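You operate a simulated robot arm through the tools that you are given. There is no shell and no other tool. Be economical: measure what you need, move in short steps, check, and stop when the job is done.

The job below is to be done with a simulated robot arm. You get a single attempt, and the scene is never put back.

JOB
Slide the orange cover over LONG, then put the red tab cap in SMALL, the yellow one in WIDE.
Fine: at the grey bins; loosen the hand nut to slide the cover and tighten it again; the other fittings stay.

It is judged by the outcome, as a careful person would: the job done as asked, and still so three seconds after it is handed in. It fails if anything else is knocked over, pushed out of place, dropped, spilled or broken. Lids that push on must go on centred and level and be pressed home; caps that screw on are set level and turned clockwise until they are tight.

ROBOT AND FRAMES
A 7-joint arm with a two-finger parallel gripper on a trunk, on a base that drives. Base frame: it is fixed to the floor where the robot stands at the start and does not move with it; the origin is under the middle of the robot, x ahead of it, y to its left, z up. Units: cm, degrees, N and s.
With the tool pointing down near the work surface it reaches from about 30 to 74 cm from the robot's upright axis, wherever it stands. Its first joint turns from -115.0 to 115.0 degrees. Places, roughly: cream duct [75, 100, 100]; hand nut of the grey bins [50, 0, 100]; orange cover of the grey bins [70, 10, 110]; small bin [70, 10, 90]; wide bin [70, -10, 90]. Payload 3.91 kg.
The tool frame sits at the grasp point between the pads (the TCP): z along the fingers, y along the line on which they close. The tips reach 3 cm beyond it. Largest opening 11 cm; finger width 2, thickness 1; the body of the gripper, 4.8 by 11.2 cm, starts 5.5 cm behind the TCP.
Orientation is that of the tool frame in the base frame, as a unit quaternion [w, x, y, z]. With the fingers straight down and closing along the base's y, the tool's x points along the base's -x, its y along +y and its z along -z.

CONTROLS
- The arm moves only by the tool arm_command. Its argument "rows" is one flat list of numbers, 7 for each row, row after row: the shift along the tool's x, y, z in cm, then the turn, a rotation vector about the tool's x, y, z in degrees, then the gripper command, from -1 (shut) to 1 (fully open), values between in proportion. In form: [tx, ty, tz, ax, ay, az, jaw, tx, ty, tz, ax, ay, az, jaw, ...]. A call has 1 to 20 rows; each row shifts and turns the commanded pose from where the row before left it, along the tool's axes as they then stand. Each row takes 0.2 s and may step no farther than 5 cm and 8.6 degrees from the row before; otherwise, or with a gripper value out of range, the whole call is refused. Where a pose cannot be reached the arm comes as near as it can. A force on the tool above 50 N (or 10 N above the force at the start of the call, whichever is more), or a blocked arm, ends the call early, and 0.2 s more pass. The fingers move at their own pace (about 10.8 cm/s each) and stop on an object; they squeeze with about 42 N. The grip force told is the motor's: it shows also when the fingers shut on nothing. Time passes only in rows, and 0.2 s behind the last, so rows that do not move let the fingers close. It gives the time, the measured TCP pose, the force on the tool (base axes), the opening and the grip force at its end, in the units of the frame above (readings bear some noise), with the torque about the TCP (base axes, N m) and any sound that the robot's microphone picked up.
- Cameras (640 x 400 px; columns grow to the right, rows downward): "scene" is now at [1.46, 14.93, 175.35]; the picture's right is [-0.05, -1.00, 0.00], its down [-0.79, 0.04, -0.61] and it looks along [0.61, -0.03, -0.79] (base axes); focal length 265 px, centre (320, 200). "wrist" rides on the gripper at [7.2, 1.7, -10.3] in the tool frame; the picture's right is [-0.23, 0.97, 0.00], its down [-0.76, -0.18, -0.62] and it looks along [-0.61, -0.14, 0.78] (tool axes); focal length 222 px, centre (320, 200). There is no depth. A picture from a camera that has moved, and an enlarged one, comes with that camera's place and axes in the base frame and with its lens.
- capture(camera): a new picture of that camera. No time passes.
- lift_body(by): slides the trunk up (or, below 0, down) by that many cm; the arm and the scene camera ride with it, the base frame stays. It gives what a move gives, with no picture.
- base_move(legs): drives the robot by 1 to 6 legs, each [ahead, turn to the left] in cm and degrees, along the robot's own axes; the way and the turn of a leg run together, so that a leg with both is an arc; at most 150 cm and 180 degrees a leg. The arm and the cameras ride along, it lands a little off, and it stops where it bumps. It gives what a move gives.
- pan_tilt(pan, tilt): turns the head with the scene camera to pan (to the left, within 155 degrees either way) and tilt (down, from -29 to 69), counted from straight ahead of the robot. It gives what a move gives.
- zoom(camera, box): a new picture of the part [left, top, right, bottom] of that camera's present view, enlarged. No time passes.
- job_done(): hands the job in; it is judged then, once.

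Work in short steps. Places have to be worked out from the pictures, the camera data and where the tool is seen: move nearer, look again, correct. Check each grasp and each placing, and mend what went wrong. You have 120 turns and 98 pictures in all, those below and enlarged ones among them. Open the gripper and draw the arm clear of the work before you hand the job in, unless the task says otherwise; then end with one line.

The tools are called after "Emit:" as name(argument=value, ...) on one line, values as JSON. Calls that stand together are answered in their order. arm_command: Moves the arm, as the interface text tells. Its arguments: {"type":"object","properties":{"rows":{"type":"array","items":{"type":"number"}}},"required":["rows"]} The other tools are called the same way: lift_body (by) slides the trunk up or down; base_move (legs) drives the base; pan_tilt (pan, tilt) turns the head that bears the scene camera; capture (camera) takes a picture; zoom (camera, box) takes an enlarged picture of a part of a camera's view; job_done () hands the job in.

At the start:

```text
t: 0.0
eef_pos: [47.73, 26.17, 126.31]
orientation: [0.0, 0.001, 1.0, 0.0]
ft_force: [-0.3, 0.2, 0.3]
ft_torque: [0.01, 0.0, 0.0]
width: 10.99
grip_force: 0.0
trunk travel left (down, up): [-87.5, 11.5]
robot x, y, heading: [0.06, -0.35, 0.1]
head pan, tilt: [-2.7, 52.4]
```

scene: 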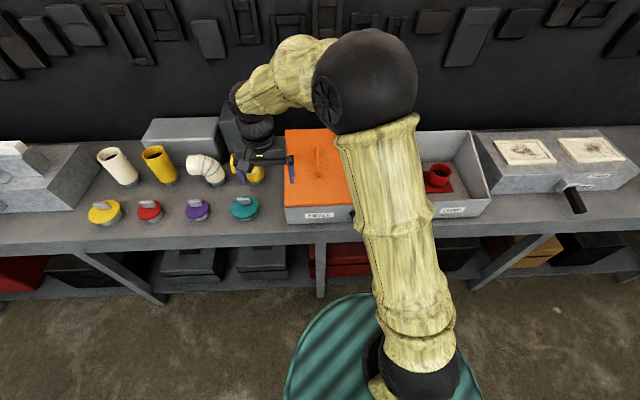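
wrist: 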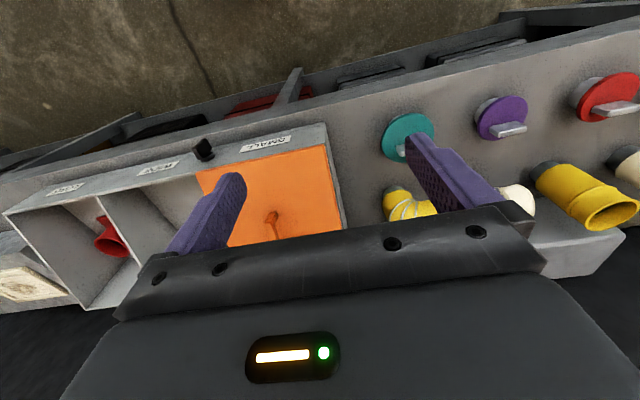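

The arm hides part of the bins; I look closer at the labels and the caps.

Emit:
zoom(camera="scene", box=[260, 110, 500, 260])

Emit:
zoom(camera="wrist", box=[0, 100, 360, 325])

Emit:
zoom(camera="scene", box=[60, 130, 300, 280])

```text
2.67 times, centred on (380, 185) of scene
camera zoom: at [1.46, 14.93, 175.35], right [-0.05, -1.0, 0.0], down [-0.79, 0.04, -0.61], along [0.61, -0.03, -0.79], focal length 706 px, centre (160, 240)
```

zoom: 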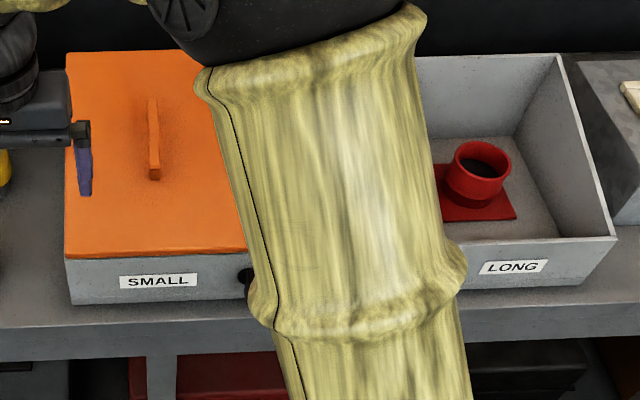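

```text
1.78 times, centred on (180, 212) of wrist
camera zoom: at [40.35, 27.85, 136.64], right [0.23, 0.97, 0.0], down [0.76, -0.18, 0.62], along [0.61, -0.14, -0.78], focal length 395 px, centre (569, 178)
```

zoom: 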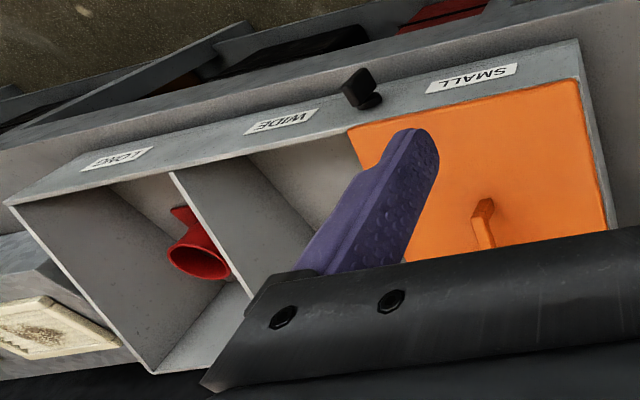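

```text
2.67 times, centred on (180, 205) of scene
camera zoom: at [1.46, 14.93, 175.35], right [-0.05, -1.0, 0.0], down [-0.79, 0.04, -0.61], along [0.61, -0.03, -0.79], focal length 706 px, centre (693, 187)
```

zoom: 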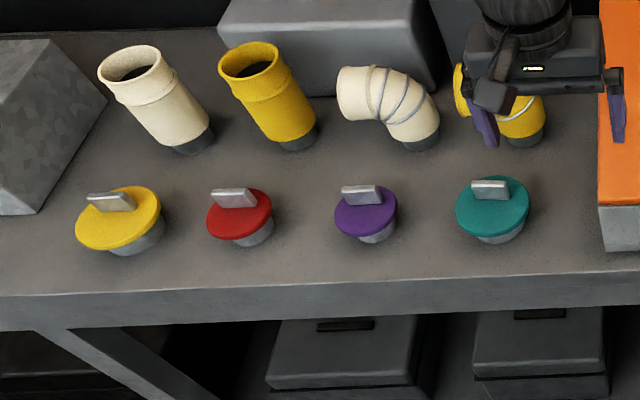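

Order from left is SMALL, WIDE, LONG, with the cover on SMALL and a black hand nut on the front near the SMALL/WIDE border. I move the tool in front of it, high up, to look with the wrist camera.

Emit:
arm_command(rows=[0, -4.5, 0, 0, 0, 0, 1, 0, -4.5, 0, 0, 0, 0, 1, 0, -4.5, 0, 0, 0, 0, 1, 0, -4.5, 0, 0, 0, 0, 1, 0, -4.5, 0, 0, 0, 0, 1, 0, -4.5, 0, 0, 0, 0, 1])

Emit:
capture(camera="wrist")

Emit:
capture(camera="scene")

```text
t: 1.4
eef_pos: [47.67, -1.1, 126.26]
orientation: [0.0, 0.0, 1.0, 0.001]
ft_force: [-0.2, 0.2, 0.1]
ft_torque: [-0.01, -0.04, -0.03]
width: 11.0
grip_force: 0.0
trunk travel left (down, up): [-87.5, 11.5]
robot x, y, heading: [0.43, 0.03, 0.1]
head pan, tilt: [-2.7, 52.4]
```

```text
92 pictures are left
camera wrist: at [40.26, 0.62, 136.63], right [0.23, 0.97, 0.0], down [0.76, -0.18, 0.62], along [0.61, -0.14, -0.78], focal length 222 px, centre (320, 200)
```

wrist: 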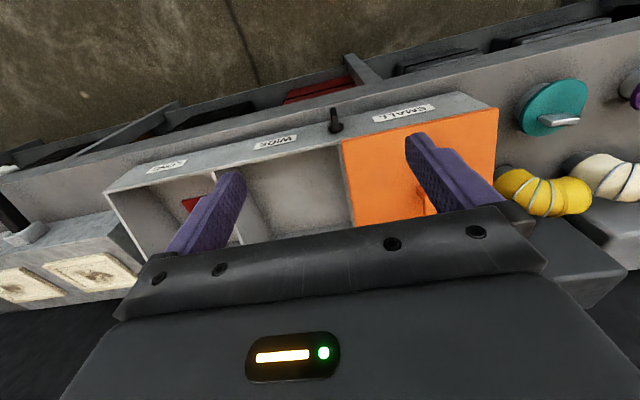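

```text
91 pictures are left
camera scene: at [1.45, 14.77, 175.37], right [-0.05, -1.0, 0.0], down [-0.79, 0.04, -0.61], along [0.61, -0.03, -0.79], focal length 265 px, centre (320, 200)
```

scene: 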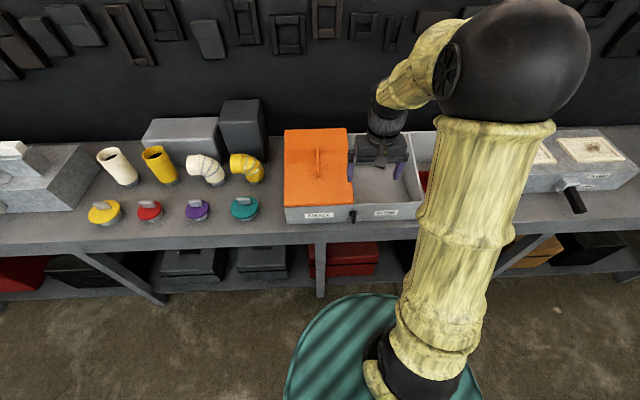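

By triangulation the nut is near (55, 0, 95), the cover's front right corner near (56.5, 0.5, 101). I come lower and tilt the tool forward for a close view of the nut.

Emit:
arm_command(rows=[2.5, 0, 2.5, 0, 0, 0, 1, 2.5, 0, 2.5, 0, 0, 0, 1, 2.5, 0, 2.5, 0, 0, 0, 1, 2.5, 0, 2.5, 0, 0, 0, 1, 0, 0, 0, 0, -8, 0, 1, 0, 0, 0, 0, -8, 0, 1, 0, 0, 0, 0, -8, 0, 1, 0, 0, 0, 0, -8, 0, 1, 0, 0, 0, 0, -8, 0, 1])

Emit:
capture(camera="wrist")

```text
t: 3.4
eef_pos: [46.89, -1.32, 118.41]
orientation: [0.342, 0.0, 0.94, -0.001]
ft_force: [0.3, 0.2, 0.5]
ft_torque: [0.0, 0.01, 0.0]
width: 11.01
grip_force: 0.1
out of reach, approached as far as the arm can: row 6, 7, 8, 9
trunk travel left (down, up): [-87.5, 11.5]
robot x, y, heading: [0.23, -0.08, 0.2]
head pan, tilt: [-2.7, 52.4]
```

```text
90 pictures are left
camera wrist: at [34.68, 0.41, 121.79], right [0.17, 0.97, 0.15], down [0.18, -0.18, 0.97], along [0.97, -0.14, -0.21], focal length 222 px, centre (320, 200)
```

wrist: 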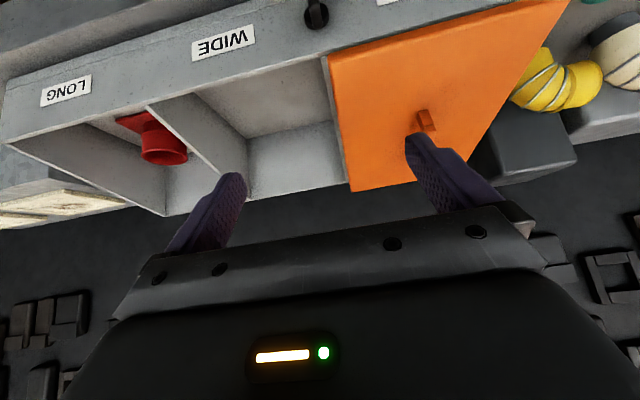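

The arm is out of reach for tilting here, so I back the base off and lower the trunk, then look again.

Emit:
base_move(legs=[[-24, 0]])

Emit:
lift_body(by=-15)

Emit:
arm_command(rows=[0, 0, 0, 0, -8, 0, 1, 0, 0, 0, 0, -8, 0, 1, 0, 0, 0, 0, -8, 0, 1, 0, 0, 0, 0, -8, 0, 1, 0, 0, 0, 0, -8, 0, 1])

Emit:
capture(camera="wrist")

Emit:
capture(camera="scene")

```text
t: 5.4
eef_pos: [22.81, -1.48, 118.51]
orientation: [0.341, 0.001, 0.94, 0.0]
ft_force: [-0.6, 0.1, 0.0]
ft_torque: [-0.01, -0.03, -0.01]
width: 11.02
grip_force: 0.0
trunk travel left (down, up): [-87.5, 11.5]
robot x, y, heading: [-23.86, -0.21, -0.4]
head pan, tilt: [-2.7, 52.4]
```

```text
t: 7.1
eef_pos: [22.86, -1.34, 103.47]
orientation: [0.341, 0.0, 0.94, 0.001]
ft_force: [0.1, -0.5, 0.1]
ft_torque: [0.02, 0.01, 0.0]
width: 10.99
grip_force: 0.0
trunk travel left (down, up): [-72.5, 26.5]
robot x, y, heading: [-23.9, 0.06, 0.1]
head pan, tilt: [-2.7, 52.4]
```

```text
t: 8.3
eef_pos: [29.64, -1.86, 103.67]
orientation: [0.642, 0.001, 0.767, 0.0]
ft_force: [0.6, -0.3, -0.1]
ft_torque: [0.02, -0.02, 0.0]
width: 11.0
grip_force: 0.1
out of reach, approached as far as the arm can: row 1, 2, 3, 4
trunk travel left (down, up): [-72.5, 26.5]
robot x, y, heading: [-24.05, -0.06, -0.2]
head pan, tilt: [-2.7, 52.4]
```

```text
89 pictures are left
camera wrist: at [18.19, -0.04, 98.45], right [0.04, 0.97, 0.22], down [-0.48, -0.18, 0.86], along [0.88, -0.14, 0.46], focal length 222 px, centre (320, 200)
```

wrist: 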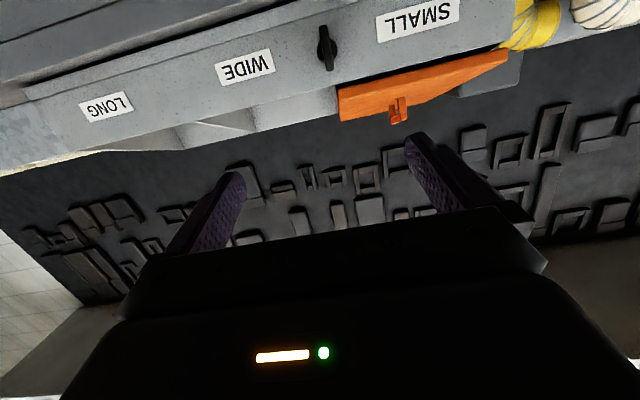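

```text
88 pictures are left
camera scene: at [-22.37, 14.94, 160.36], right [-0.05, -1.0, 0.0], down [-0.79, 0.04, -0.61], along [0.61, -0.03, -0.79], focal length 265 px, centre (320, 200)
```

scene: 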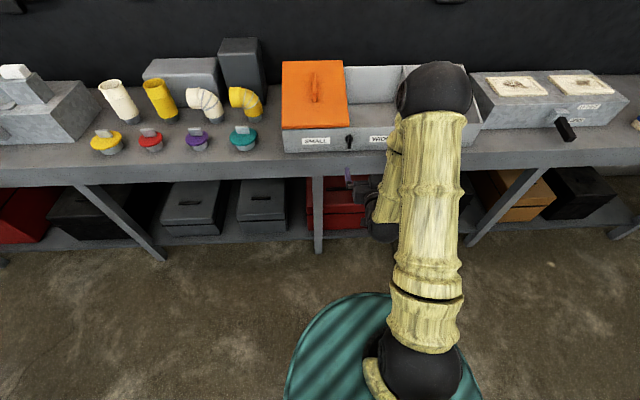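

The nut is a vertical bar on the bin front. I zoom in on it.

Emit:
zoom(camera="wrist", box=[260, 5, 404, 95])

Emit:
zoom(camera="scene", box=[270, 50, 510, 200])

```text
4.44 times, centred on (332, 50) of wrist
camera zoom: at [18.19, -0.04, 98.45], right [0.04, 0.97, 0.22], down [-0.48, -0.18, 0.86], along [0.88, -0.14, 0.46], focal length 987 px, centre (267, 867)
```

zoom: 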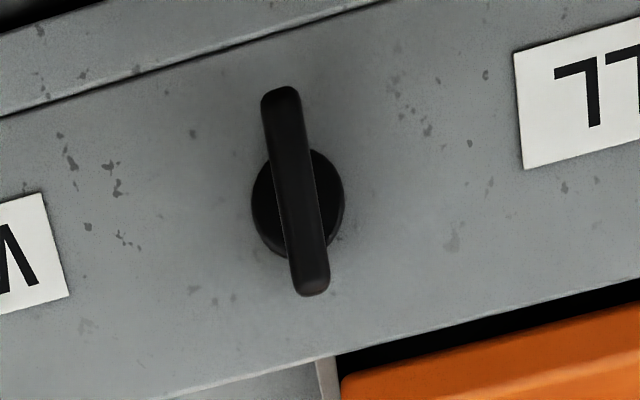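

```text
2.67 times, centred on (390, 125) of scene
camera zoom: at [-22.37, 14.94, 160.36], right [-0.05, -1.0, 0.0], down [-0.79, 0.04, -0.61], along [0.61, -0.03, -0.79], focal length 706 px, centre (133, 400)
```

zoom: 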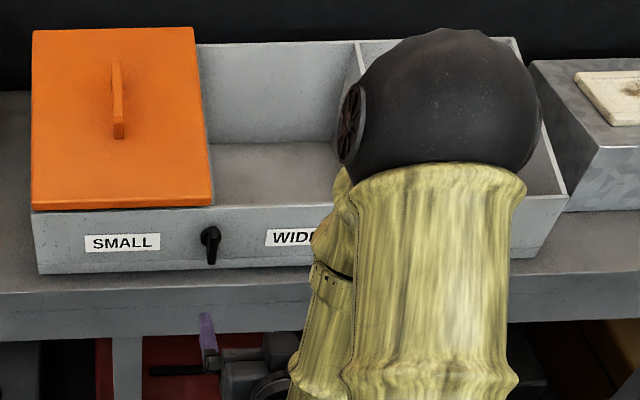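

The nut's bar is vertical, about 6 cm long, centred near (54, 0.3, 95). I lower the trunk to bring the tool to that height, level the tool and go part of the way forward.

Emit:
lift_body(by=-8.5)

Emit:
arm_command(rows=[0, 0.4, 2, 0, 0, 0, 1, 0, 0.4, 3, 0, 0, 0, 1, 0, 0.4, 3, 0, -5, 0, 1, 0, 0.4, 3, 0, -5, 0, 1, 0, 0.4, 2, 0, 0, 0, 1])

Emit:
capture(camera="wrist")

```text
t: 9.5
eef_pos: [29.57, -1.88, 95.15]
orientation: [0.641, 0.001, 0.767, 0.0]
ft_force: [-0.8, 0.2, 0.3]
ft_torque: [0.01, -0.04, 0.0]
width: 11.01
grip_force: 0.1
trunk travel left (down, up): [-64.0, 35.0]
robot x, y, heading: [-24.18, -0.17, -0.2]
head pan, tilt: [-2.7, 52.4]
```

```text
t: 10.7
eef_pos: [42.56, 0.31, 93.44]
orientation: [0.706, 0.001, 0.708, -0.001]
ft_force: [-0.3, 0.1, -0.2]
ft_torque: [0.0, 0.0, 0.02]
width: 11.0
grip_force: 0.1
trunk travel left (down, up): [-64.0, 35.0]
robot x, y, heading: [-24.24, -0.33, -0.3]
head pan, tilt: [-2.7, 52.4]
```

```text
85 pictures are left
camera wrist: at [32.15, 2.01, 86.3], right [0.0, 0.97, 0.23], down [-0.62, -0.18, 0.76], along [0.78, -0.14, 0.6], focal length 222 px, centre (320, 200)
```

wrist: 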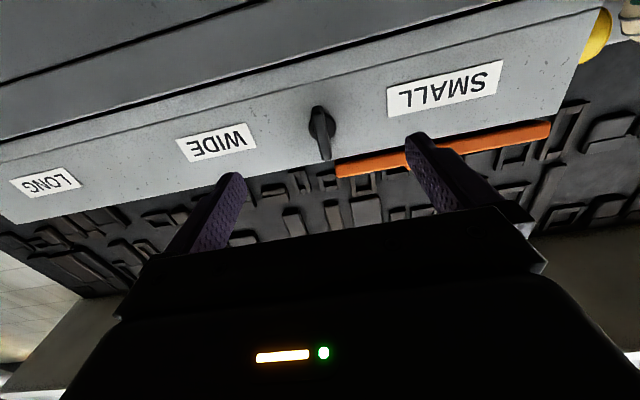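

Closer view of the nut for its exact place and stand-off.

Emit:
zoom(camera="wrist", box=[264, 90, 376, 160])

Emit:
zoom(camera="scene", box=[310, 90, 406, 150])

```text
5.71 times, centred on (320, 125) of wrist
camera zoom: at [32.15, 2.01, 86.3], right [0.0, 0.97, 0.23], down [-0.62, -0.18, 0.76], along [0.78, -0.14, 0.6], focal length 1269 px, centre (320, 629)
```

zoom: 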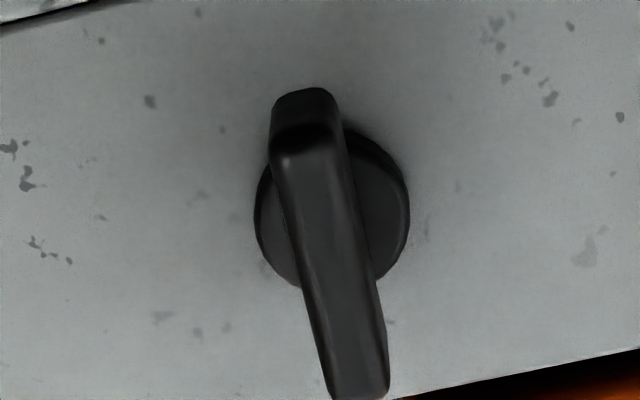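

```text
6.67 times, centred on (358, 120) of scene
camera zoom: at [-22.43, 14.96, 151.85], right [-0.05, -1.0, 0.0], down [-0.79, 0.04, -0.61], along [0.61, -0.03, -0.79], focal length 1764 px, centre (67, 733)
```

zoom: 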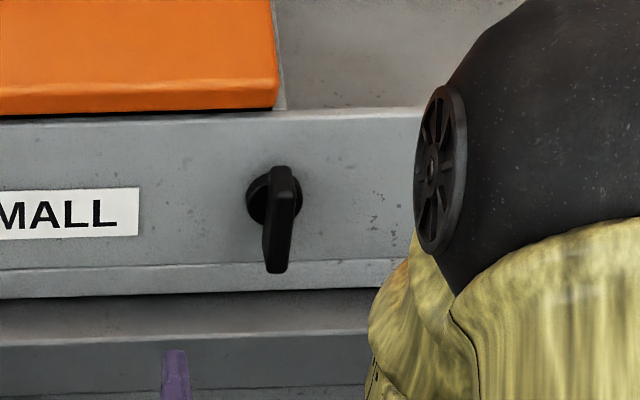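

I judge the front face at x≈57, the nut's axis at y≈0.2, z≈95, its bar at x≈54–55.5. I move to z 95, x 52.5 and close gently around the bar.

Emit:
arm_command(rows=[-1.5, 0, 0, 0, 0, 0, 1, 0, -0.1, 4, 0, 0, 0, 1, 0, 0, 4, 0, 0, 0, 1, 0, 0, 1.9, 0, 0, 0, 1])

Emit:
capture(camera="wrist")

Emit:
zoom(camera="scene", box=[300, 80, 428, 160])

```text
t: 11.7
eef_pos: [52.6, 0.18, 94.98]
orientation: [0.706, 0.001, 0.709, -0.001]
ft_force: [-0.1, 0.4, -0.5]
ft_torque: [-0.03, 0.01, -0.02]
width: 11.0
grip_force: 0.1
trunk travel left (down, up): [-64.0, 35.0]
robot x, y, heading: [-24.18, -0.12, -0.0]
head pan, tilt: [-2.7, 52.4]
```

```text
82 pictures are left
camera wrist: at [42.02, 1.9, 87.84], right [0.0, 0.97, 0.23], down [-0.62, -0.18, 0.76], along [0.78, -0.14, 0.6], focal length 222 px, centre (320, 200)
```

wrist: 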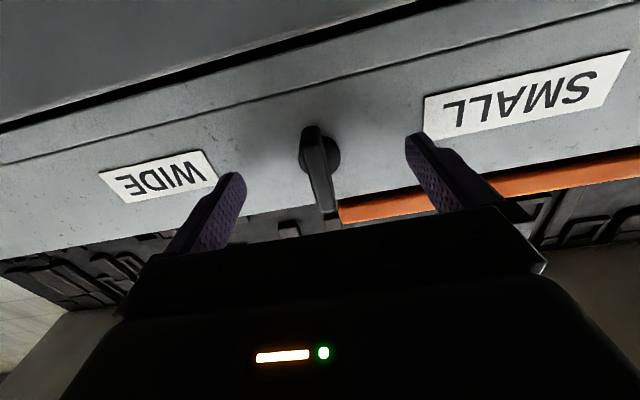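

```text
5.00 times, centred on (364, 120) of scene
camera zoom: at [-22.43, 14.95, 151.85], right [-0.05, -1.0, 0.0], down [-0.79, 0.04, -0.61], along [0.61, -0.03, -0.79], focal length 1323 px, centre (100, 600)
```

zoom: 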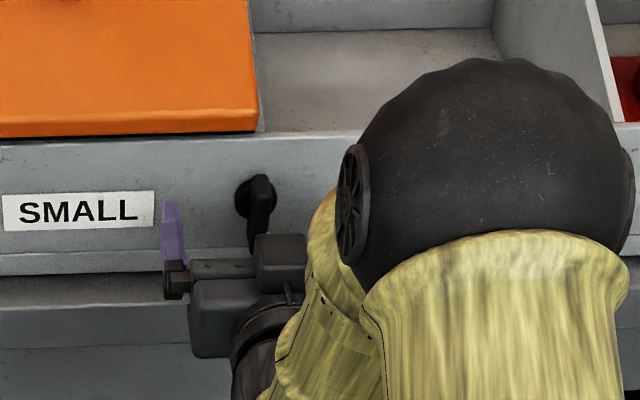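

The fingers straddle the bar evenly; its front is near x 54.7. I go 0.4 cm farther in and close.

Emit:
arm_command(rows=[0, 0, 0.4, 0, 0, 0, 1, 0, 0, 0, 0, 0, 0, 0, 0, 0, 0, 0, 0, 0, -1, 0, 0, 0, 0, 0, 0, -1, 0, 0, 0, 0, 0, 0, -1])

Emit:
zoom(camera="wrist", box=[200, 80, 456, 240])

```text
t: 12.9
eef_pos: [52.84, 0.12, 95.12]
orientation: [0.706, 0.001, 0.709, 0.0]
ft_force: [1.2, -0.7, 0.4]
ft_torque: [0.0, 0.05, -0.03]
width: 2.81
grip_force: 45.2
trunk travel left (down, up): [-64.0, 35.0]
robot x, y, heading: [-23.88, 0.15, -0.4]
head pan, tilt: [-2.7, 52.4]
```

```text
2.50 times, centred on (328, 160) of wrist
camera zoom: at [42.42, 1.87, 87.81], right [0.0, 0.97, 0.23], down [-0.62, -0.18, 0.76], along [0.78, -0.14, 0.6], focal length 555 px, centre (300, 300)
```

zoom: 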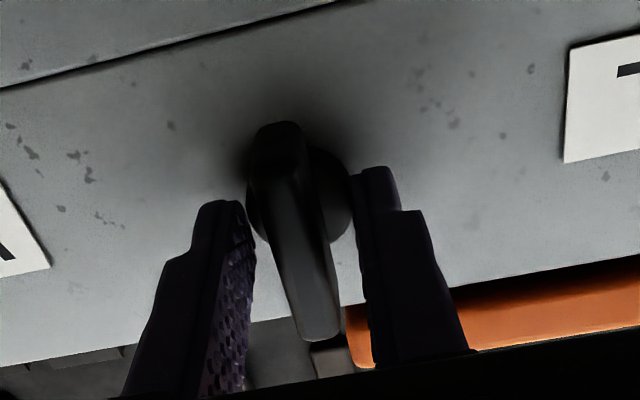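

The width of 2.8 shows the tips closed on the nut's base disc rather than on the bar. I open, draw back 0.8 cm and close on the bar.

Emit:
arm_command(rows=[0, 0, 0, 0, 0, 0, -0.2, 0, 0, 0, 0, 0, 0, -0.2, 0, 0, -0.8, 0, 0, 0, -0.2, 0, 0, 0, 0, 0, 0, -1, 0, 0, 0, 0, 0, 0, -1, 0, 0, 0, 0, 0, 0, -1])

Emit:
zoom(camera="wrist", box=[200, 80, 456, 240])

```text
t: 14.3
eef_pos: [51.92, 0.08, 95.05]
orientation: [0.706, 0.001, 0.708, -0.001]
ft_force: [-1.3, -0.9, -1.4]
ft_torque: [-0.03, -0.32, 0.32]
width: 1.17
grip_force: 45.6
trunk travel left (down, up): [-64.0, 35.0]
robot x, y, heading: [-24.09, 0.12, -0.4]
head pan, tilt: [-2.7, 52.4]
```

```text
2.50 times, centred on (328, 160) of wrist
camera zoom: at [41.56, 1.86, 87.82], right [0.0, 0.97, 0.23], down [-0.62, -0.18, 0.76], along [0.78, -0.14, 0.6], focal length 555 px, centre (300, 300)
```

zoom: 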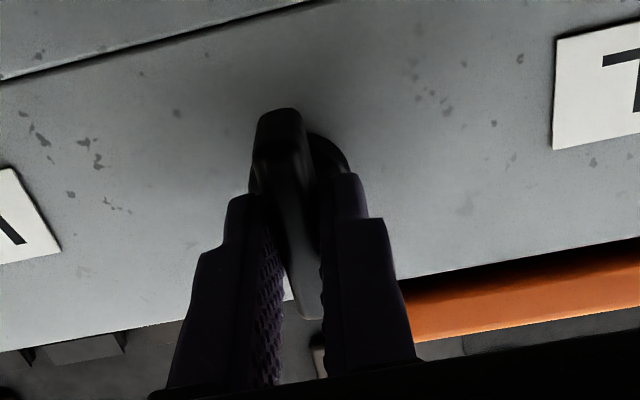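

The bar is held (1.17 cm). I turn counter-clockwise (seen from the front) in small steps, watching the torque.

Emit:
arm_command(rows=[0, 0, 0, 0, 0, -5, -1, 0, 0, 0, 0, 0, -5, -1, 0, 0, 0, 0, 0, -5, -1, 0, 0, 0, 0, 0, -5, -1])

Emit:
zoom(camera="wrist", box=[200, 80, 456, 240])

```text
t: 15.3
eef_pos: [52.1, 0.12, 95.18]
orientation: [0.695, -0.123, 0.698, -0.124]
ft_force: [-6.5, 0.0, -5.3]
ft_torque: [0.0, -0.91, 0.43]
width: 1.15
grip_force: 45.3
trunk travel left (down, up): [-64.0, 35.0]
robot x, y, heading: [-24.08, 0.09, -0.1]
head pan, tilt: [-2.7, 52.4]
```

```text
2.50 times, centred on (328, 160) of wrist
camera zoom: at [41.55, -0.73, 87.69], right [0.0, 0.99, -0.12], down [-0.62, 0.1, 0.78], along [0.78, 0.07, 0.62], focal length 555 px, centre (300, 300)
```

zoom: 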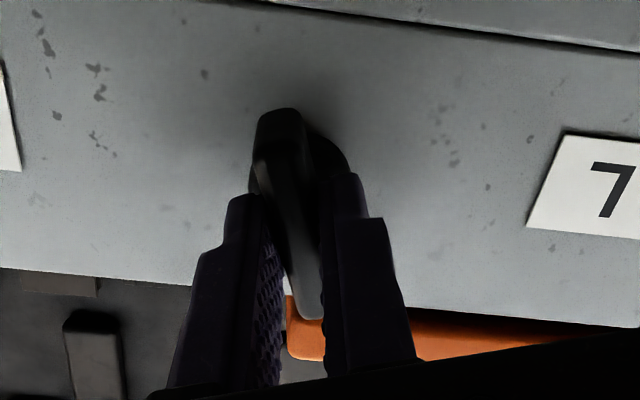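

The nut turns with the hand with little torque. I go on to about 60°.

Emit:
arm_command(rows=[0, 0, 0, 0, 0, -8, -1, 0, 0, 0, 0, 0, -8, -1, 0, 0, 0, 0, 0, -8, -1, 0, 0, 0, 0, 0, -8, -1, 0, 0, 0, 0, 0, -8, -1])

Emit:
zoom(camera="wrist", box=[200, 80, 456, 240])

```text
t: 16.5
eef_pos: [52.04, 0.15, 95.05]
orientation: [0.611, -0.354, 0.614, -0.354]
ft_force: [-7.5, 3.7, -5.8]
ft_torque: [0.01, 0.04, -0.36]
width: 1.18
grip_force: 45.0
trunk travel left (down, up): [-64.0, 35.0]
robot x, y, heading: [-24.04, 0.06, -0.3]
head pan, tilt: [-2.7, 52.4]
```

```text
2.50 times, centred on (328, 160) of wrist
camera zoom: at [41.55, -5.26, 90.0], right [0.0, 0.68, -0.73], down [-0.62, 0.57, 0.54], along [0.78, 0.45, 0.42], focal length 555 px, centre (300, 300)
```

zoom: 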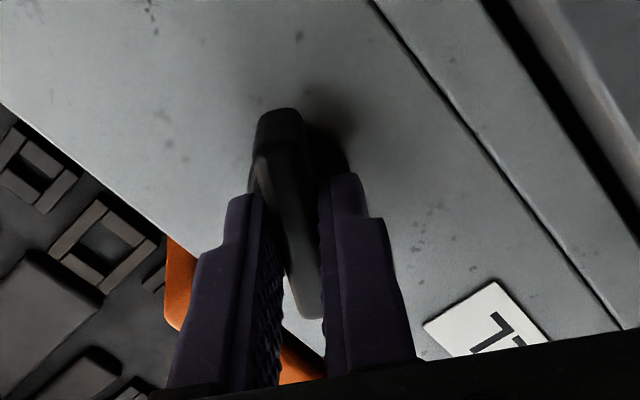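

Still smooth; I continue to about 100° to be sure it is loose.

Emit:
arm_command(rows=[0, 0, 0, 0, 0, -8, -1, 0, 0, 0, 0, 0, -8, -1, 0, 0, 0, 0, 0, -8, -1, 0, 0, 0, 0, 0, -8, -1, 0, 0, 0, 0, 0, -8, -1])

Emit:
zoom(camera="wrist", box=[200, 80, 456, 240])

```text
t: 17.7
eef_pos: [52.09, 0.05, 94.92]
orientation: [-0.452, 0.542, -0.456, 0.542]
ft_force: [-9.0, 3.6, -8.8]
ft_torque: [1.23, -0.46, -0.55]
width: 1.51
grip_force: 45.4
trunk travel left (down, up): [-64.0, 35.0]
robot x, y, heading: [-23.64, 0.37, 0.1]
head pan, tilt: [-2.7, 52.4]
```

```text
2.50 times, centred on (328, 160) of wrist
camera zoom: at [41.59, -7.26, 94.67], right [0.0, 0.05, -1.0], down [-0.62, 0.78, 0.04], along [0.78, 0.62, 0.03], focal length 555 px, centre (300, 300)
```

zoom: 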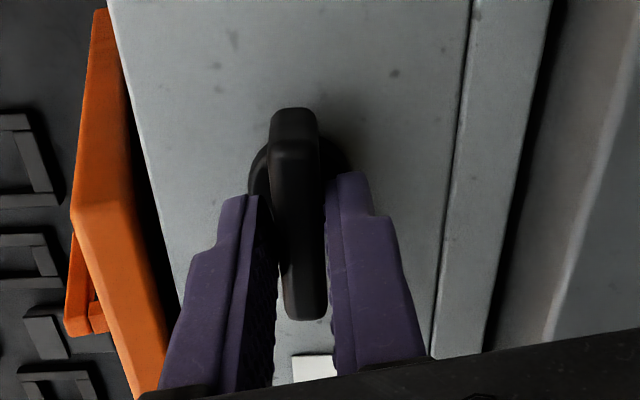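

The torque rose and the jaw spread: the nut reached its loose stop at about 90°, the bar now horizontal. I open only a little (bench is close below) and draw straight back.

Emit:
arm_command(rows=[0, 0, 0, 0, 0, 4, -0.5, 0, 0, 0, 0, 0, 3, -0.5, 0, 0, -3, 0, 0, 0, -0.5, 0, 0, -4, 0, 0, 0, -0.5, 0, 0, -4, 0, 0, 0, -0.5])

Emit:
capture(camera="wrist")

Emit:
zoom(camera="scene", box=[270, 20, 510, 170])

```text
t: 18.9
eef_pos: [40.94, 0.06, 95.02]
orientation: [-0.486, 0.513, -0.488, 0.513]
ft_force: [-0.4, 0.1, 0.3]
ft_torque: [0.0, 0.03, -0.01]
width: 2.74
grip_force: 0.0
trunk travel left (down, up): [-64.0, 35.0]
robot x, y, heading: [-24.24, -0.02, -0.2]
head pan, tilt: [-2.7, 52.4]
```

```text
75 pictures are left
camera wrist: at [30.5, -7.29, 93.84], right [0.0, 0.18, -0.98], down [-0.62, 0.77, 0.14], along [0.78, 0.61, 0.11], focal length 222 px, centre (320, 200)
```

wrist: 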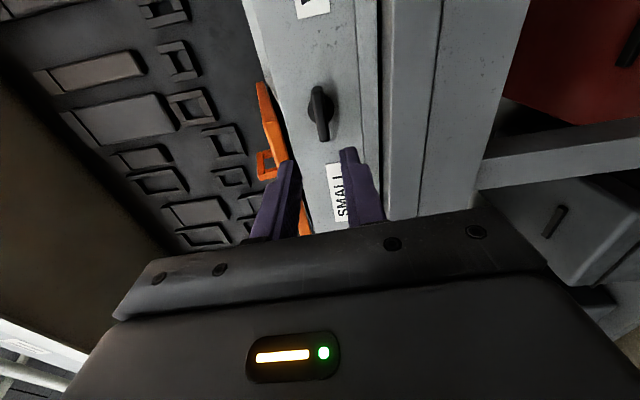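

```text
2.67 times, centred on (390, 95) of scene
camera zoom: at [-22.46, 14.96, 151.85], right [-0.05, -1.0, 0.0], down [-0.79, 0.04, -0.61], along [0.61, -0.03, -0.79], focal length 706 px, centre (133, 480)
```

zoom: 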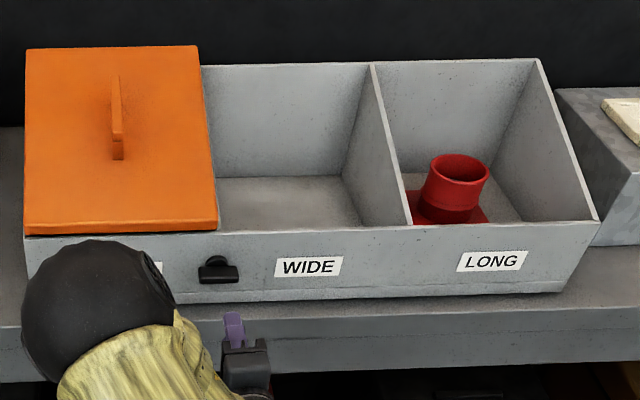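

The nut is loose, and now I see all three bins: each ~24 cm wide (SMALL y 0…24.5, WIDE −24…0, LONG −48…−24), handle front end near (72, 12, 102–105). I raise the trunk and turn the tool back to pointing down.

Emit:
lift_body(by=23.5)

Emit:
arm_command(rows=[0, 0, 0, 0, 0, 8.45, -0.5, 0, 0, 0, 0, 0, 8.45, -0.5, 0, 0, 0, 0, 0, 8.45, -0.5, 0, 0, 0, 0, 0, 8.45, -0.5, 0, 0, 0, 0, 0, 8.45, -0.5, 0, 0, 0, 0, 0, 8.45, -0.5, 0, 0, 0, 0, 0, 8.45, -0.5, 0, 0, 0, 0, 0, 8.45, -0.5, 0, 0, 0, 0, 0, 8.45, -0.5, 0, 0, 0, 0, 0, 8.45, -0.5, 0, 0, 0, 0, 0, 8.45, -0.5])

Emit:
arm_command(rows=[0, 0, 0, 0, 8.2, 0, -0.5, 0, 0, 0, 0, 8.2, 0, -0.5, 0, 0, 0, 0, 8.2, 0, -0.5, 0, 0, 0, 0, 8.2, 0, -0.5, 0, 0, 0, 0, 8.2, 0, -0.5, 0, 0, 0, 0, 8.2, 0, -0.5, 0, 0, 0, 0, 8.2, 0, -0.5, 0, 0, 0, 0, 8.2, 0, -0.5, 0, 0, 0, 0, 8.2, 0, -0.5, 0, 0, 0, 0, 8.2, 0, -0.5, 0, 0, 0, 0, 8.2, 0, -0.5])

```text
t: 21.4
eef_pos: [41.01, -0.01, 118.68]
orientation: [-0.485, 0.513, -0.487, 0.513]
ft_force: [0.4, -0.5, -0.8]
ft_torque: [0.04, 0.03, -0.01]
width: 2.76
grip_force: 0.0
trunk travel left (down, up): [-87.5, 11.5]
robot x, y, heading: [-23.86, 0.13, 0.1]
head pan, tilt: [-2.7, 52.4]
```

```text
t: 23.8
eef_pos: [40.92, -0.14, 118.54]
orientation: [0.706, 0.001, 0.708, 0.0]
ft_force: [-1.0, -0.3, -1.1]
ft_torque: [0.02, 0.0, -0.02]
width: 2.76
grip_force: 0.0
trunk travel left (down, up): [-87.5, 11.5]
robot x, y, heading: [-23.94, 0.05, 0.1]
head pan, tilt: [-2.7, 52.4]
```

```text
t: 26.2
eef_pos: [41.06, 0.01, 118.42]
orientation: [-0.005, 0.001, 1.0, 0.0]
ft_force: [-0.4, -0.6, 0.0]
ft_torque: [0.03, 0.02, -0.02]
width: 2.73
grip_force: 0.1
trunk travel left (down, up): [-87.5, 11.5]
robot x, y, heading: [-23.85, -0.04, -0.1]
head pan, tilt: [-2.7, 52.4]
```

Now I drive to about (8, −12) with the tool held high (z 118), so the handle's whole path is within reach.

Emit:
base_move(legs=[[0, -20.6], [34.2, 0], [0, 20.6]])

Emit:
capture(camera="scene")

Emit:
capture(camera="wrist")

```text
t: 31.7
eef_pos: [73.11, -12.02, 118.58]
orientation: [-0.004, 0.001, 1.0, -0.001]
ft_force: [0.2, -1.0, -0.1]
ft_torque: [0.02, 0.0, 0.0]
width: 2.76
grip_force: 0.2
trunk travel left (down, up): [-87.5, 11.5]
robot x, y, heading: [8.36, -12.57, -0.2]
head pan, tilt: [-2.7, 52.4]
```

```text
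73 pictures are left
camera scene: at [9.69, 2.88, 175.35], right [-0.05, -1.0, 0.0], down [-0.79, 0.04, -0.61], along [0.61, -0.03, -0.79], focal length 265 px, centre (320, 200)
```

scene: 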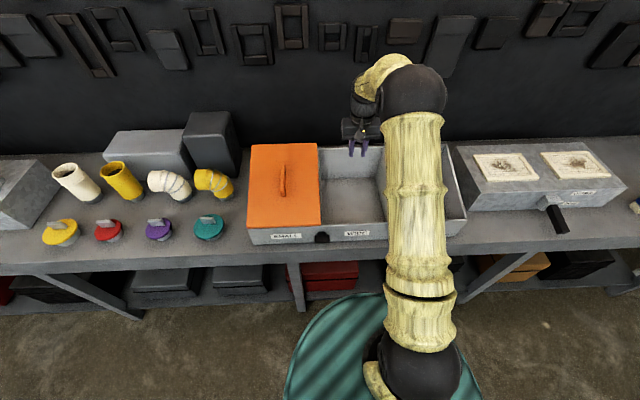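

```text
72 pictures are left
camera wrist: at [65.88, -10.33, 128.96], right [0.23, 0.97, 0.0], down [0.77, -0.18, 0.62], along [0.6, -0.14, -0.79], focal length 222 px, centre (320, 200)
```

wrist: 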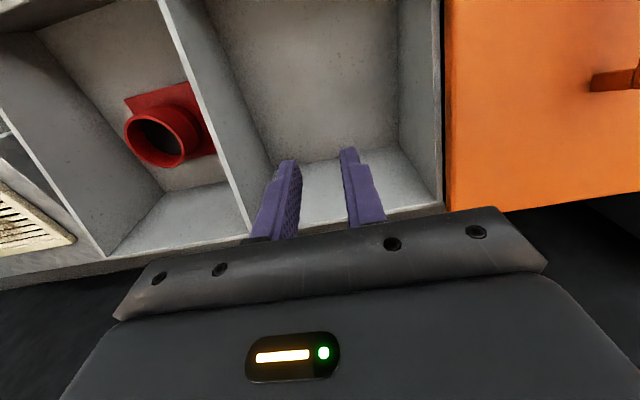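

The handle's shape is unclear; I move high above toward it and look.

Emit:
arm_command(rows=[1.5, 4, 0, 0, 0, 0, -0.5, 1.5, 4, 0, 0, 0, 0, -0.5, 1, 4, 0, 0, 0, 0, -0.5, 1, 4, 0, 0, 0, 0, -0.5, 1, 4, 0, 0, 0, 0, -0.5, 0, 4, 0, 0, 0, 0, -0.5])

Emit:
capture(camera="wrist")

Emit:
zoom(camera="scene", box=[230, 120, 350, 195])

```text
t: 33.1
eef_pos: [67.1, 12.14, 118.57]
orientation: [-0.003, 0.001, 1.0, -0.001]
ft_force: [0.5, 0.2, 0.5]
ft_torque: [-0.03, 0.02, -0.01]
width: 2.73
grip_force: 0.1
trunk travel left (down, up): [-87.5, 11.5]
robot x, y, heading: [8.38, -12.04, -0.2]
head pan, tilt: [-2.7, 52.4]
```

```text
71 pictures are left
camera wrist: at [59.91, 13.88, 128.91], right [0.23, 0.97, 0.0], down [0.77, -0.18, 0.62], along [0.6, -0.14, -0.79], focal length 222 px, centre (320, 200)
```

wrist: 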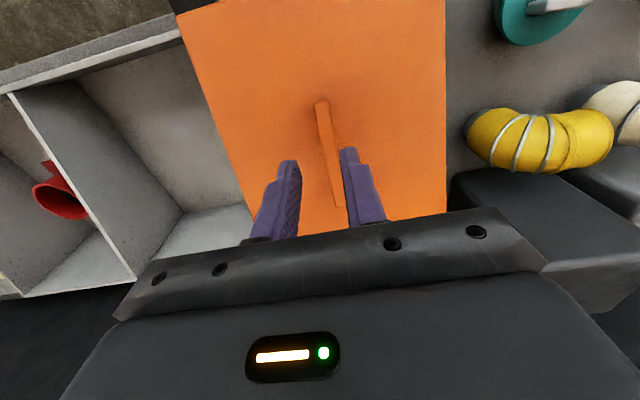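

```text
5.33 times, centred on (290, 158) of scene
camera zoom: at [9.75, 3.03, 175.34], right [-0.05, -1.0, 0.0], down [-0.79, 0.04, -0.61], along [0.61, -0.03, -0.79], focal length 1412 px, centre (480, 427)
```

zoom: 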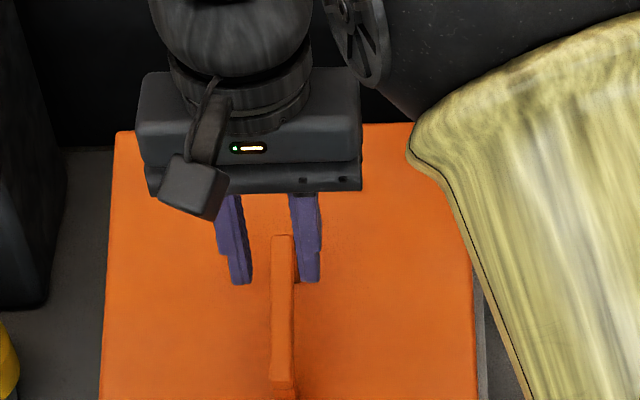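

Handle: a rib along x from ≈65.5 to 80, y≈12.5, top z≈106.6. I go over its middle with jaws ~5 cm open and lower to just above.

Emit:
arm_command(rows=[-3, 0.2, 0, 0, 0, 0, -0.1, -3, 0.2, 0, 0, 0, 0, -0.1, 0, 0, 4, 0, 0, 0, -0.1, 0, 0, 3, 0, 0, 0, -0.1])

Emit:
capture(camera="wrist")

Emit:
zoom(camera="scene", box=[230, 130, 350, 205])

```text
t: 34.1
eef_pos: [73.12, 12.25, 111.44]
orientation: [-0.004, 0.001, 1.0, 0.0]
ft_force: [0.7, -0.2, 1.0]
ft_torque: [0.01, 0.02, 0.0]
width: 4.96
grip_force: 0.1
trunk travel left (down, up): [-87.5, 11.5]
robot x, y, heading: [8.22, -12.04, -0.1]
head pan, tilt: [-2.7, 52.4]
```

```text
69 pictures are left
camera wrist: at [65.9, 14.03, 121.88], right [0.23, 0.97, 0.0], down [0.77, -0.18, 0.62], along [0.6, -0.14, -0.79], focal length 222 px, centre (320, 200)
```

wrist: 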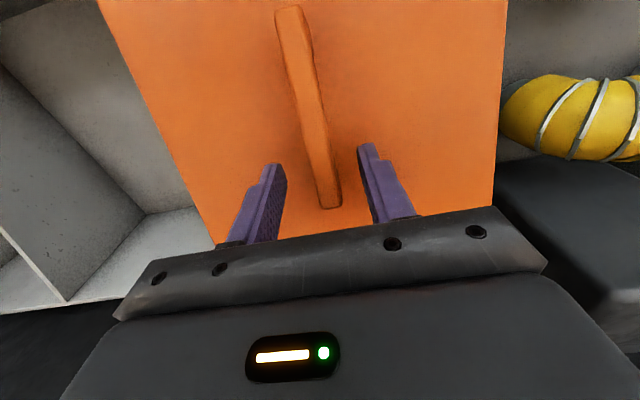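

```text
5.33 times, centred on (290, 168) of scene
camera zoom: at [9.76, 2.87, 175.35], right [-0.05, -1.0, 0.0], down [-0.79, 0.04, -0.61], along [0.61, -0.03, -0.79], focal length 1412 px, centre (480, 373)
```

zoom: 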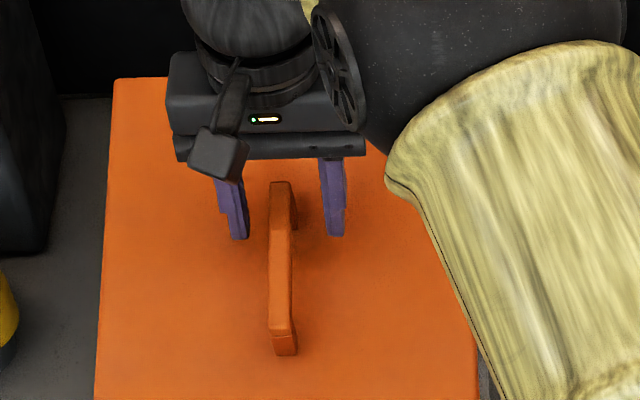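

The jaws straddle the bridge-shaped handle. I lower to TCP z 107 and close on its bar.

Emit:
arm_command(rows=[0, 0, 2.5, 0, 0, 0, -0.1, 0, 0, 2, 0, 0, 0, -0.1, 0, 0, 0, 0, 0, 0, -0.6, 0, 0, 0, 0, 0, 0, -1, 0, 0, 0, 0, 0, 0, -1])

Emit:
zoom(camera="scene", box=[230, 130, 350, 205])

```text
t: 34.7
eef_pos: [73.05, 12.5, 109.7]
orientation: [0.008, 0.0, 1.0, 0.003]
ft_force: [-18.6, -4.4, 31.1]
ft_torque: [-1.03, 0.25, -0.66]
width: 5.23
grip_force: 2.4
trunk travel left (down, up): [-87.5, 11.5]
robot x, y, heading: [7.93, -11.93, -0.2]
head pan, tilt: [-2.7, 52.4]
stopped in row 2: the force on the tool passed its limit at 62 N (the readings are from after the stop); the commanded pose is now the measured one
```

```text
5.33 times, centred on (290, 168) of scene
camera zoom: at [8.96, 2.72, 175.43], right [-0.05, -1.0, 0.0], down [-0.79, 0.04, -0.61], along [0.61, -0.03, -0.79], focal length 1412 px, centre (480, 373)
```

zoom: 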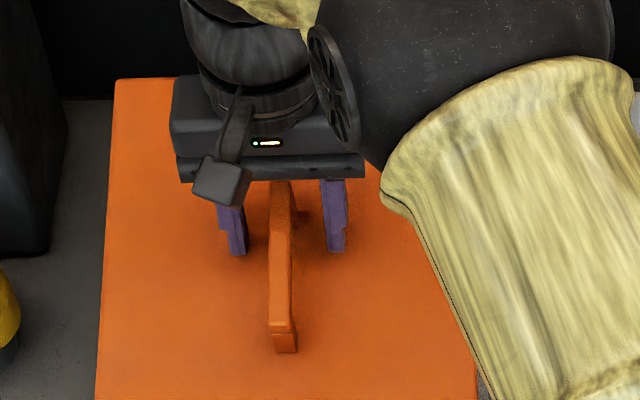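

Contact came early, at TCP z 109.7 (tips 106.7). I lift 1.5 cm to relieve it and look from the wrist.

Emit:
arm_command(rows=[0, 0, -1.5, 0, 0, 0, -0.1, 0, 0, 0, 0, 0, 0, -0.1])

Emit:
capture(camera="wrist")

Emit:
capture(camera="scene")

```text
t: 35.3
eef_pos: [73.49, 12.57, 110.66]
orientation: [0.007, 0.0, 1.0, 0.003]
ft_force: [-0.3, -0.4, -0.4]
ft_torque: [0.0, 0.01, 0.0]
width: 4.97
grip_force: 0.0
trunk travel left (down, up): [-87.5, 11.5]
robot x, y, heading: [8.07, -12.06, 0.1]
head pan, tilt: [-2.7, 52.4]
```

```text
66 pictures are left
camera wrist: at [66.12, 14.09, 120.85], right [0.23, 0.97, 0.01], down [0.75, -0.18, 0.63], along [0.62, -0.14, -0.77], focal length 222 px, centre (320, 200)
```

wrist: 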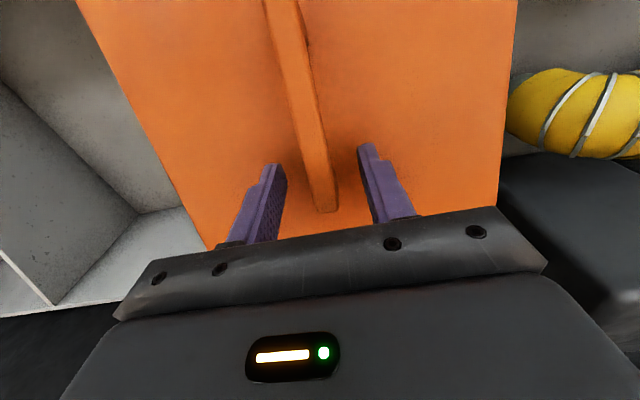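

```text
65 pictures are left
camera scene: at [9.66, 2.85, 175.34], right [-0.05, -1.0, 0.0], down [-0.79, 0.04, -0.61], along [0.61, -0.03, -0.79], focal length 265 px, centre (320, 200)
```

scene: 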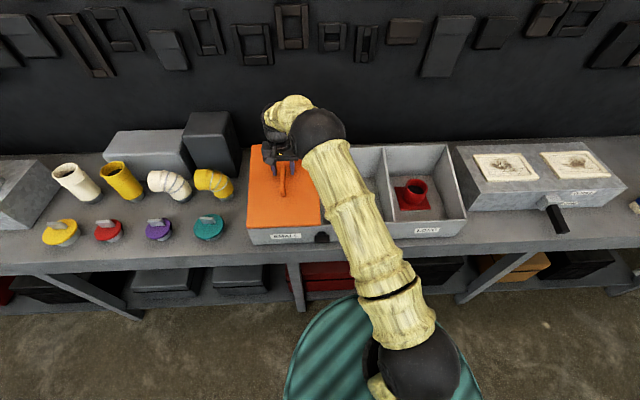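

Re-working the rays: the cover (and the rims) slope up toward the back by about 15.5°, so the fingertips touched the cover. I lift, tilt the tool square to the slope and move over the handle's middle (≈(70, 12.5), surface z≈105).

Emit:
arm_command(rows=[0, 0, -4, 0, 0, 0, -0.1, 0, 0, 0, 0, -8, 0, -0.1, 0, 0, 0, 0, -8, 0, -0.1, 3, 0, 0, 0, 0, 0, -0.1, 2.9, 0, 0, 0, 0, 0, -0.1, 0, 0, 0, 0, 0, 0, -0.1])

Emit:
capture(camera="wrist")

Emit:
zoom(camera="scene", box=[230, 130, 350, 205])

```text
t: 36.7
eef_pos: [67.96, 12.4, 112.85]
orientation: [0.146, 0.0, 0.989, 0.003]
ft_force: [0.5, -0.5, 0.6]
ft_torque: [-0.01, 0.02, 0.05]
width: 4.95
grip_force: 0.1
trunk travel left (down, up): [-87.5, 11.5]
robot x, y, heading: [8.87, -11.89, -0.0]
head pan, tilt: [-2.7, 52.4]
```

```text
64 pictures are left
camera wrist: at [57.92, 14.16, 120.64], right [0.22, 0.97, 0.07], down [0.55, -0.18, 0.82], along [0.81, -0.14, -0.57], focal length 222 px, centre (320, 200)
```

wrist: 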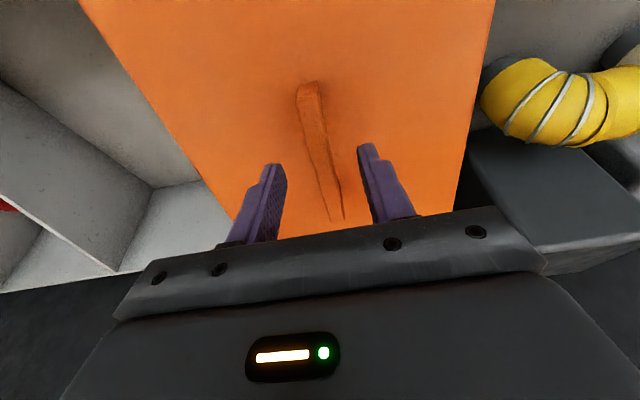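

```text
5.33 times, centred on (290, 168) of scene
camera zoom: at [9.78, 2.86, 175.35], right [-0.05, -1.0, 0.0], down [-0.79, 0.04, -0.61], along [0.61, -0.03, -0.79], focal length 1412 px, centre (480, 373)
```

zoom: 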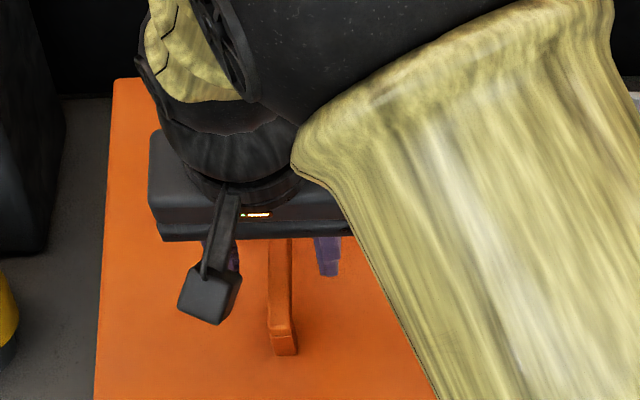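

Well aligned. I descend 3.2 cm along the tool and close on the handle bar.

Emit:
arm_command(rows=[0, 0, 1.6, 0, 0, 0, -0.1, 0, 0, 1.6, 0, 0, 0, -0.1, 0, 0, 0, 0, 0, 0, -0.6, 0, 0, 0, 0, 0, 0, -1, 0, 0, 0, 0, 0, 0, -1])

Emit:
capture(camera="wrist")

```text
t: 37.9
eef_pos: [68.79, 12.47, 109.86]
orientation: [0.146, -0.001, 0.989, 0.002]
ft_force: [-0.5, -0.4, -1.0]
ft_torque: [-0.09, -0.72, 0.33]
width: 1.4
grip_force: 45.4
trunk travel left (down, up): [-87.5, 11.5]
robot x, y, heading: [7.94, -11.8, 0.1]
head pan, tilt: [-2.7, 52.4]
```

```text
62 pictures are left
camera wrist: at [58.83, 14.15, 117.6], right [0.22, 0.97, 0.07], down [0.55, -0.18, 0.82], along [0.81, -0.14, -0.57], focal length 222 px, centre (320, 200)
```

wrist: 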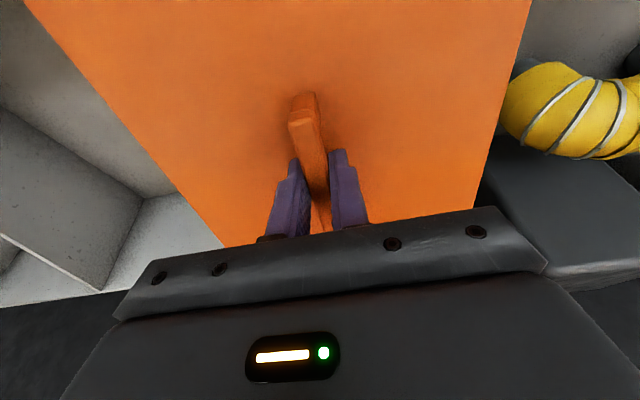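

Handle held (1.4 cm). I slide gently toward −y, 6 cm first, watching the force.

Emit:
arm_command(rows=[0, -1, 0, 0, 0, 0, -1, 0, -1, 0, 0, 0, 0, -1, 0, -2, 0, 0, 0, 0, -1, 0, -2, 0, 0, 0, 0, -1])

Emit:
capture(camera="scene")

```text
t: 38.9
eef_pos: [68.73, 6.35, 109.72]
orientation: [0.146, 0.0, 0.989, 0.002]
ft_force: [1.2, -1.3, -2.2]
ft_torque: [0.09, -0.57, 0.46]
width: 1.37
grip_force: 45.3
trunk travel left (down, up): [-87.5, 11.5]
robot x, y, heading: [8.4, -12.18, -0.1]
head pan, tilt: [-2.7, 52.4]
```

```text
61 pictures are left
camera scene: at [9.73, 2.82, 175.35], right [-0.05, -1.0, 0.0], down [-0.79, 0.04, -0.61], along [0.61, -0.03, -0.79], focal length 265 px, centre (320, 200)
```

scene: 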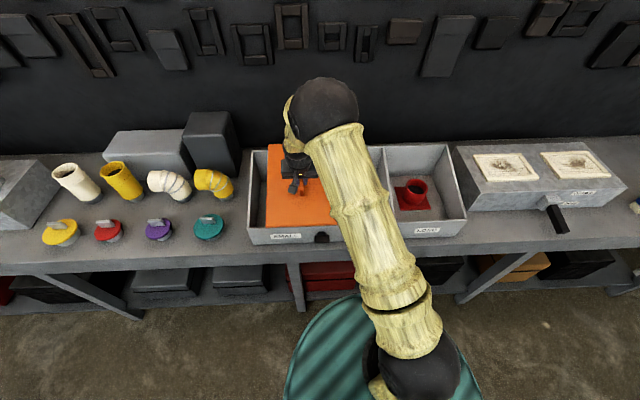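

It slides freely. The full travel to LONG is ≈48 cm (TCP y ≈ −35.8); I slide on to y≈−31.6 and look.

Emit:
arm_command(rows=[0, -3, 0, 0, 0, 0, -1, 0, -3, 0, 0, 0, 0, -1, 0, -3, 0, 0, 0, 0, -1, 0, -3, 0, 0, 0, 0, -1, 0, -3, 0, 0, 0, 0, -1, 0, -3, 0, 0, 0, 0, -1, 0, -3, 0, 0, 0, 0, -1, 0, -3, 0, 0, 0, 0, -1, 0, -3, 0, 0, 0, 0, -1, 0, -3, 0, 0, 0, 0, -1, 0, -3, 0, 0, 0, 0, -1, 0, -3, 0, 0, 0, 0, -1, 0, -2, 0, 0, 0, 0, -1])

Emit:
capture(camera="scene")

Emit:
capture(camera="wrist")

```text
t: 41.7
eef_pos: [68.78, -31.5, 109.77]
orientation: [0.148, -0.001, 0.989, 0.002]
ft_force: [6.5, -1.0, 26.9]
ft_torque: [0.08, 0.01, 0.26]
width: 1.4
grip_force: 45.3
trunk travel left (down, up): [-87.5, 11.5]
robot x, y, heading: [8.41, -11.79, -0.1]
head pan, tilt: [-2.7, 52.4]
```

```text
60 pictures are left
camera scene: at [9.49, 2.92, 175.37], right [-0.05, -1.0, 0.0], down [-0.79, 0.04, -0.61], along [0.61, -0.03, -0.79], focal length 265 px, centre (320, 200)
```

scene: 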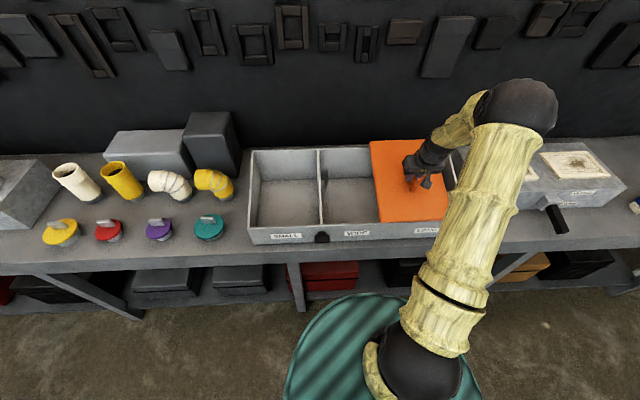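

```text
59 pictures are left
camera wrist: at [58.81, -29.83, 117.55], right [0.22, 0.97, 0.07], down [0.55, -0.18, 0.82], along [0.81, -0.14, -0.57], focal length 222 px, centre (320, 200)
```

wrist: 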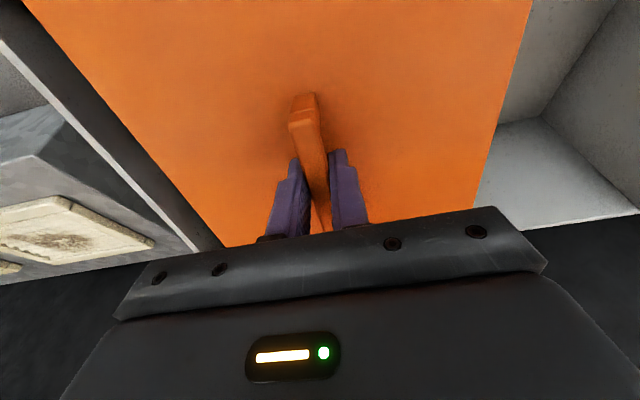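

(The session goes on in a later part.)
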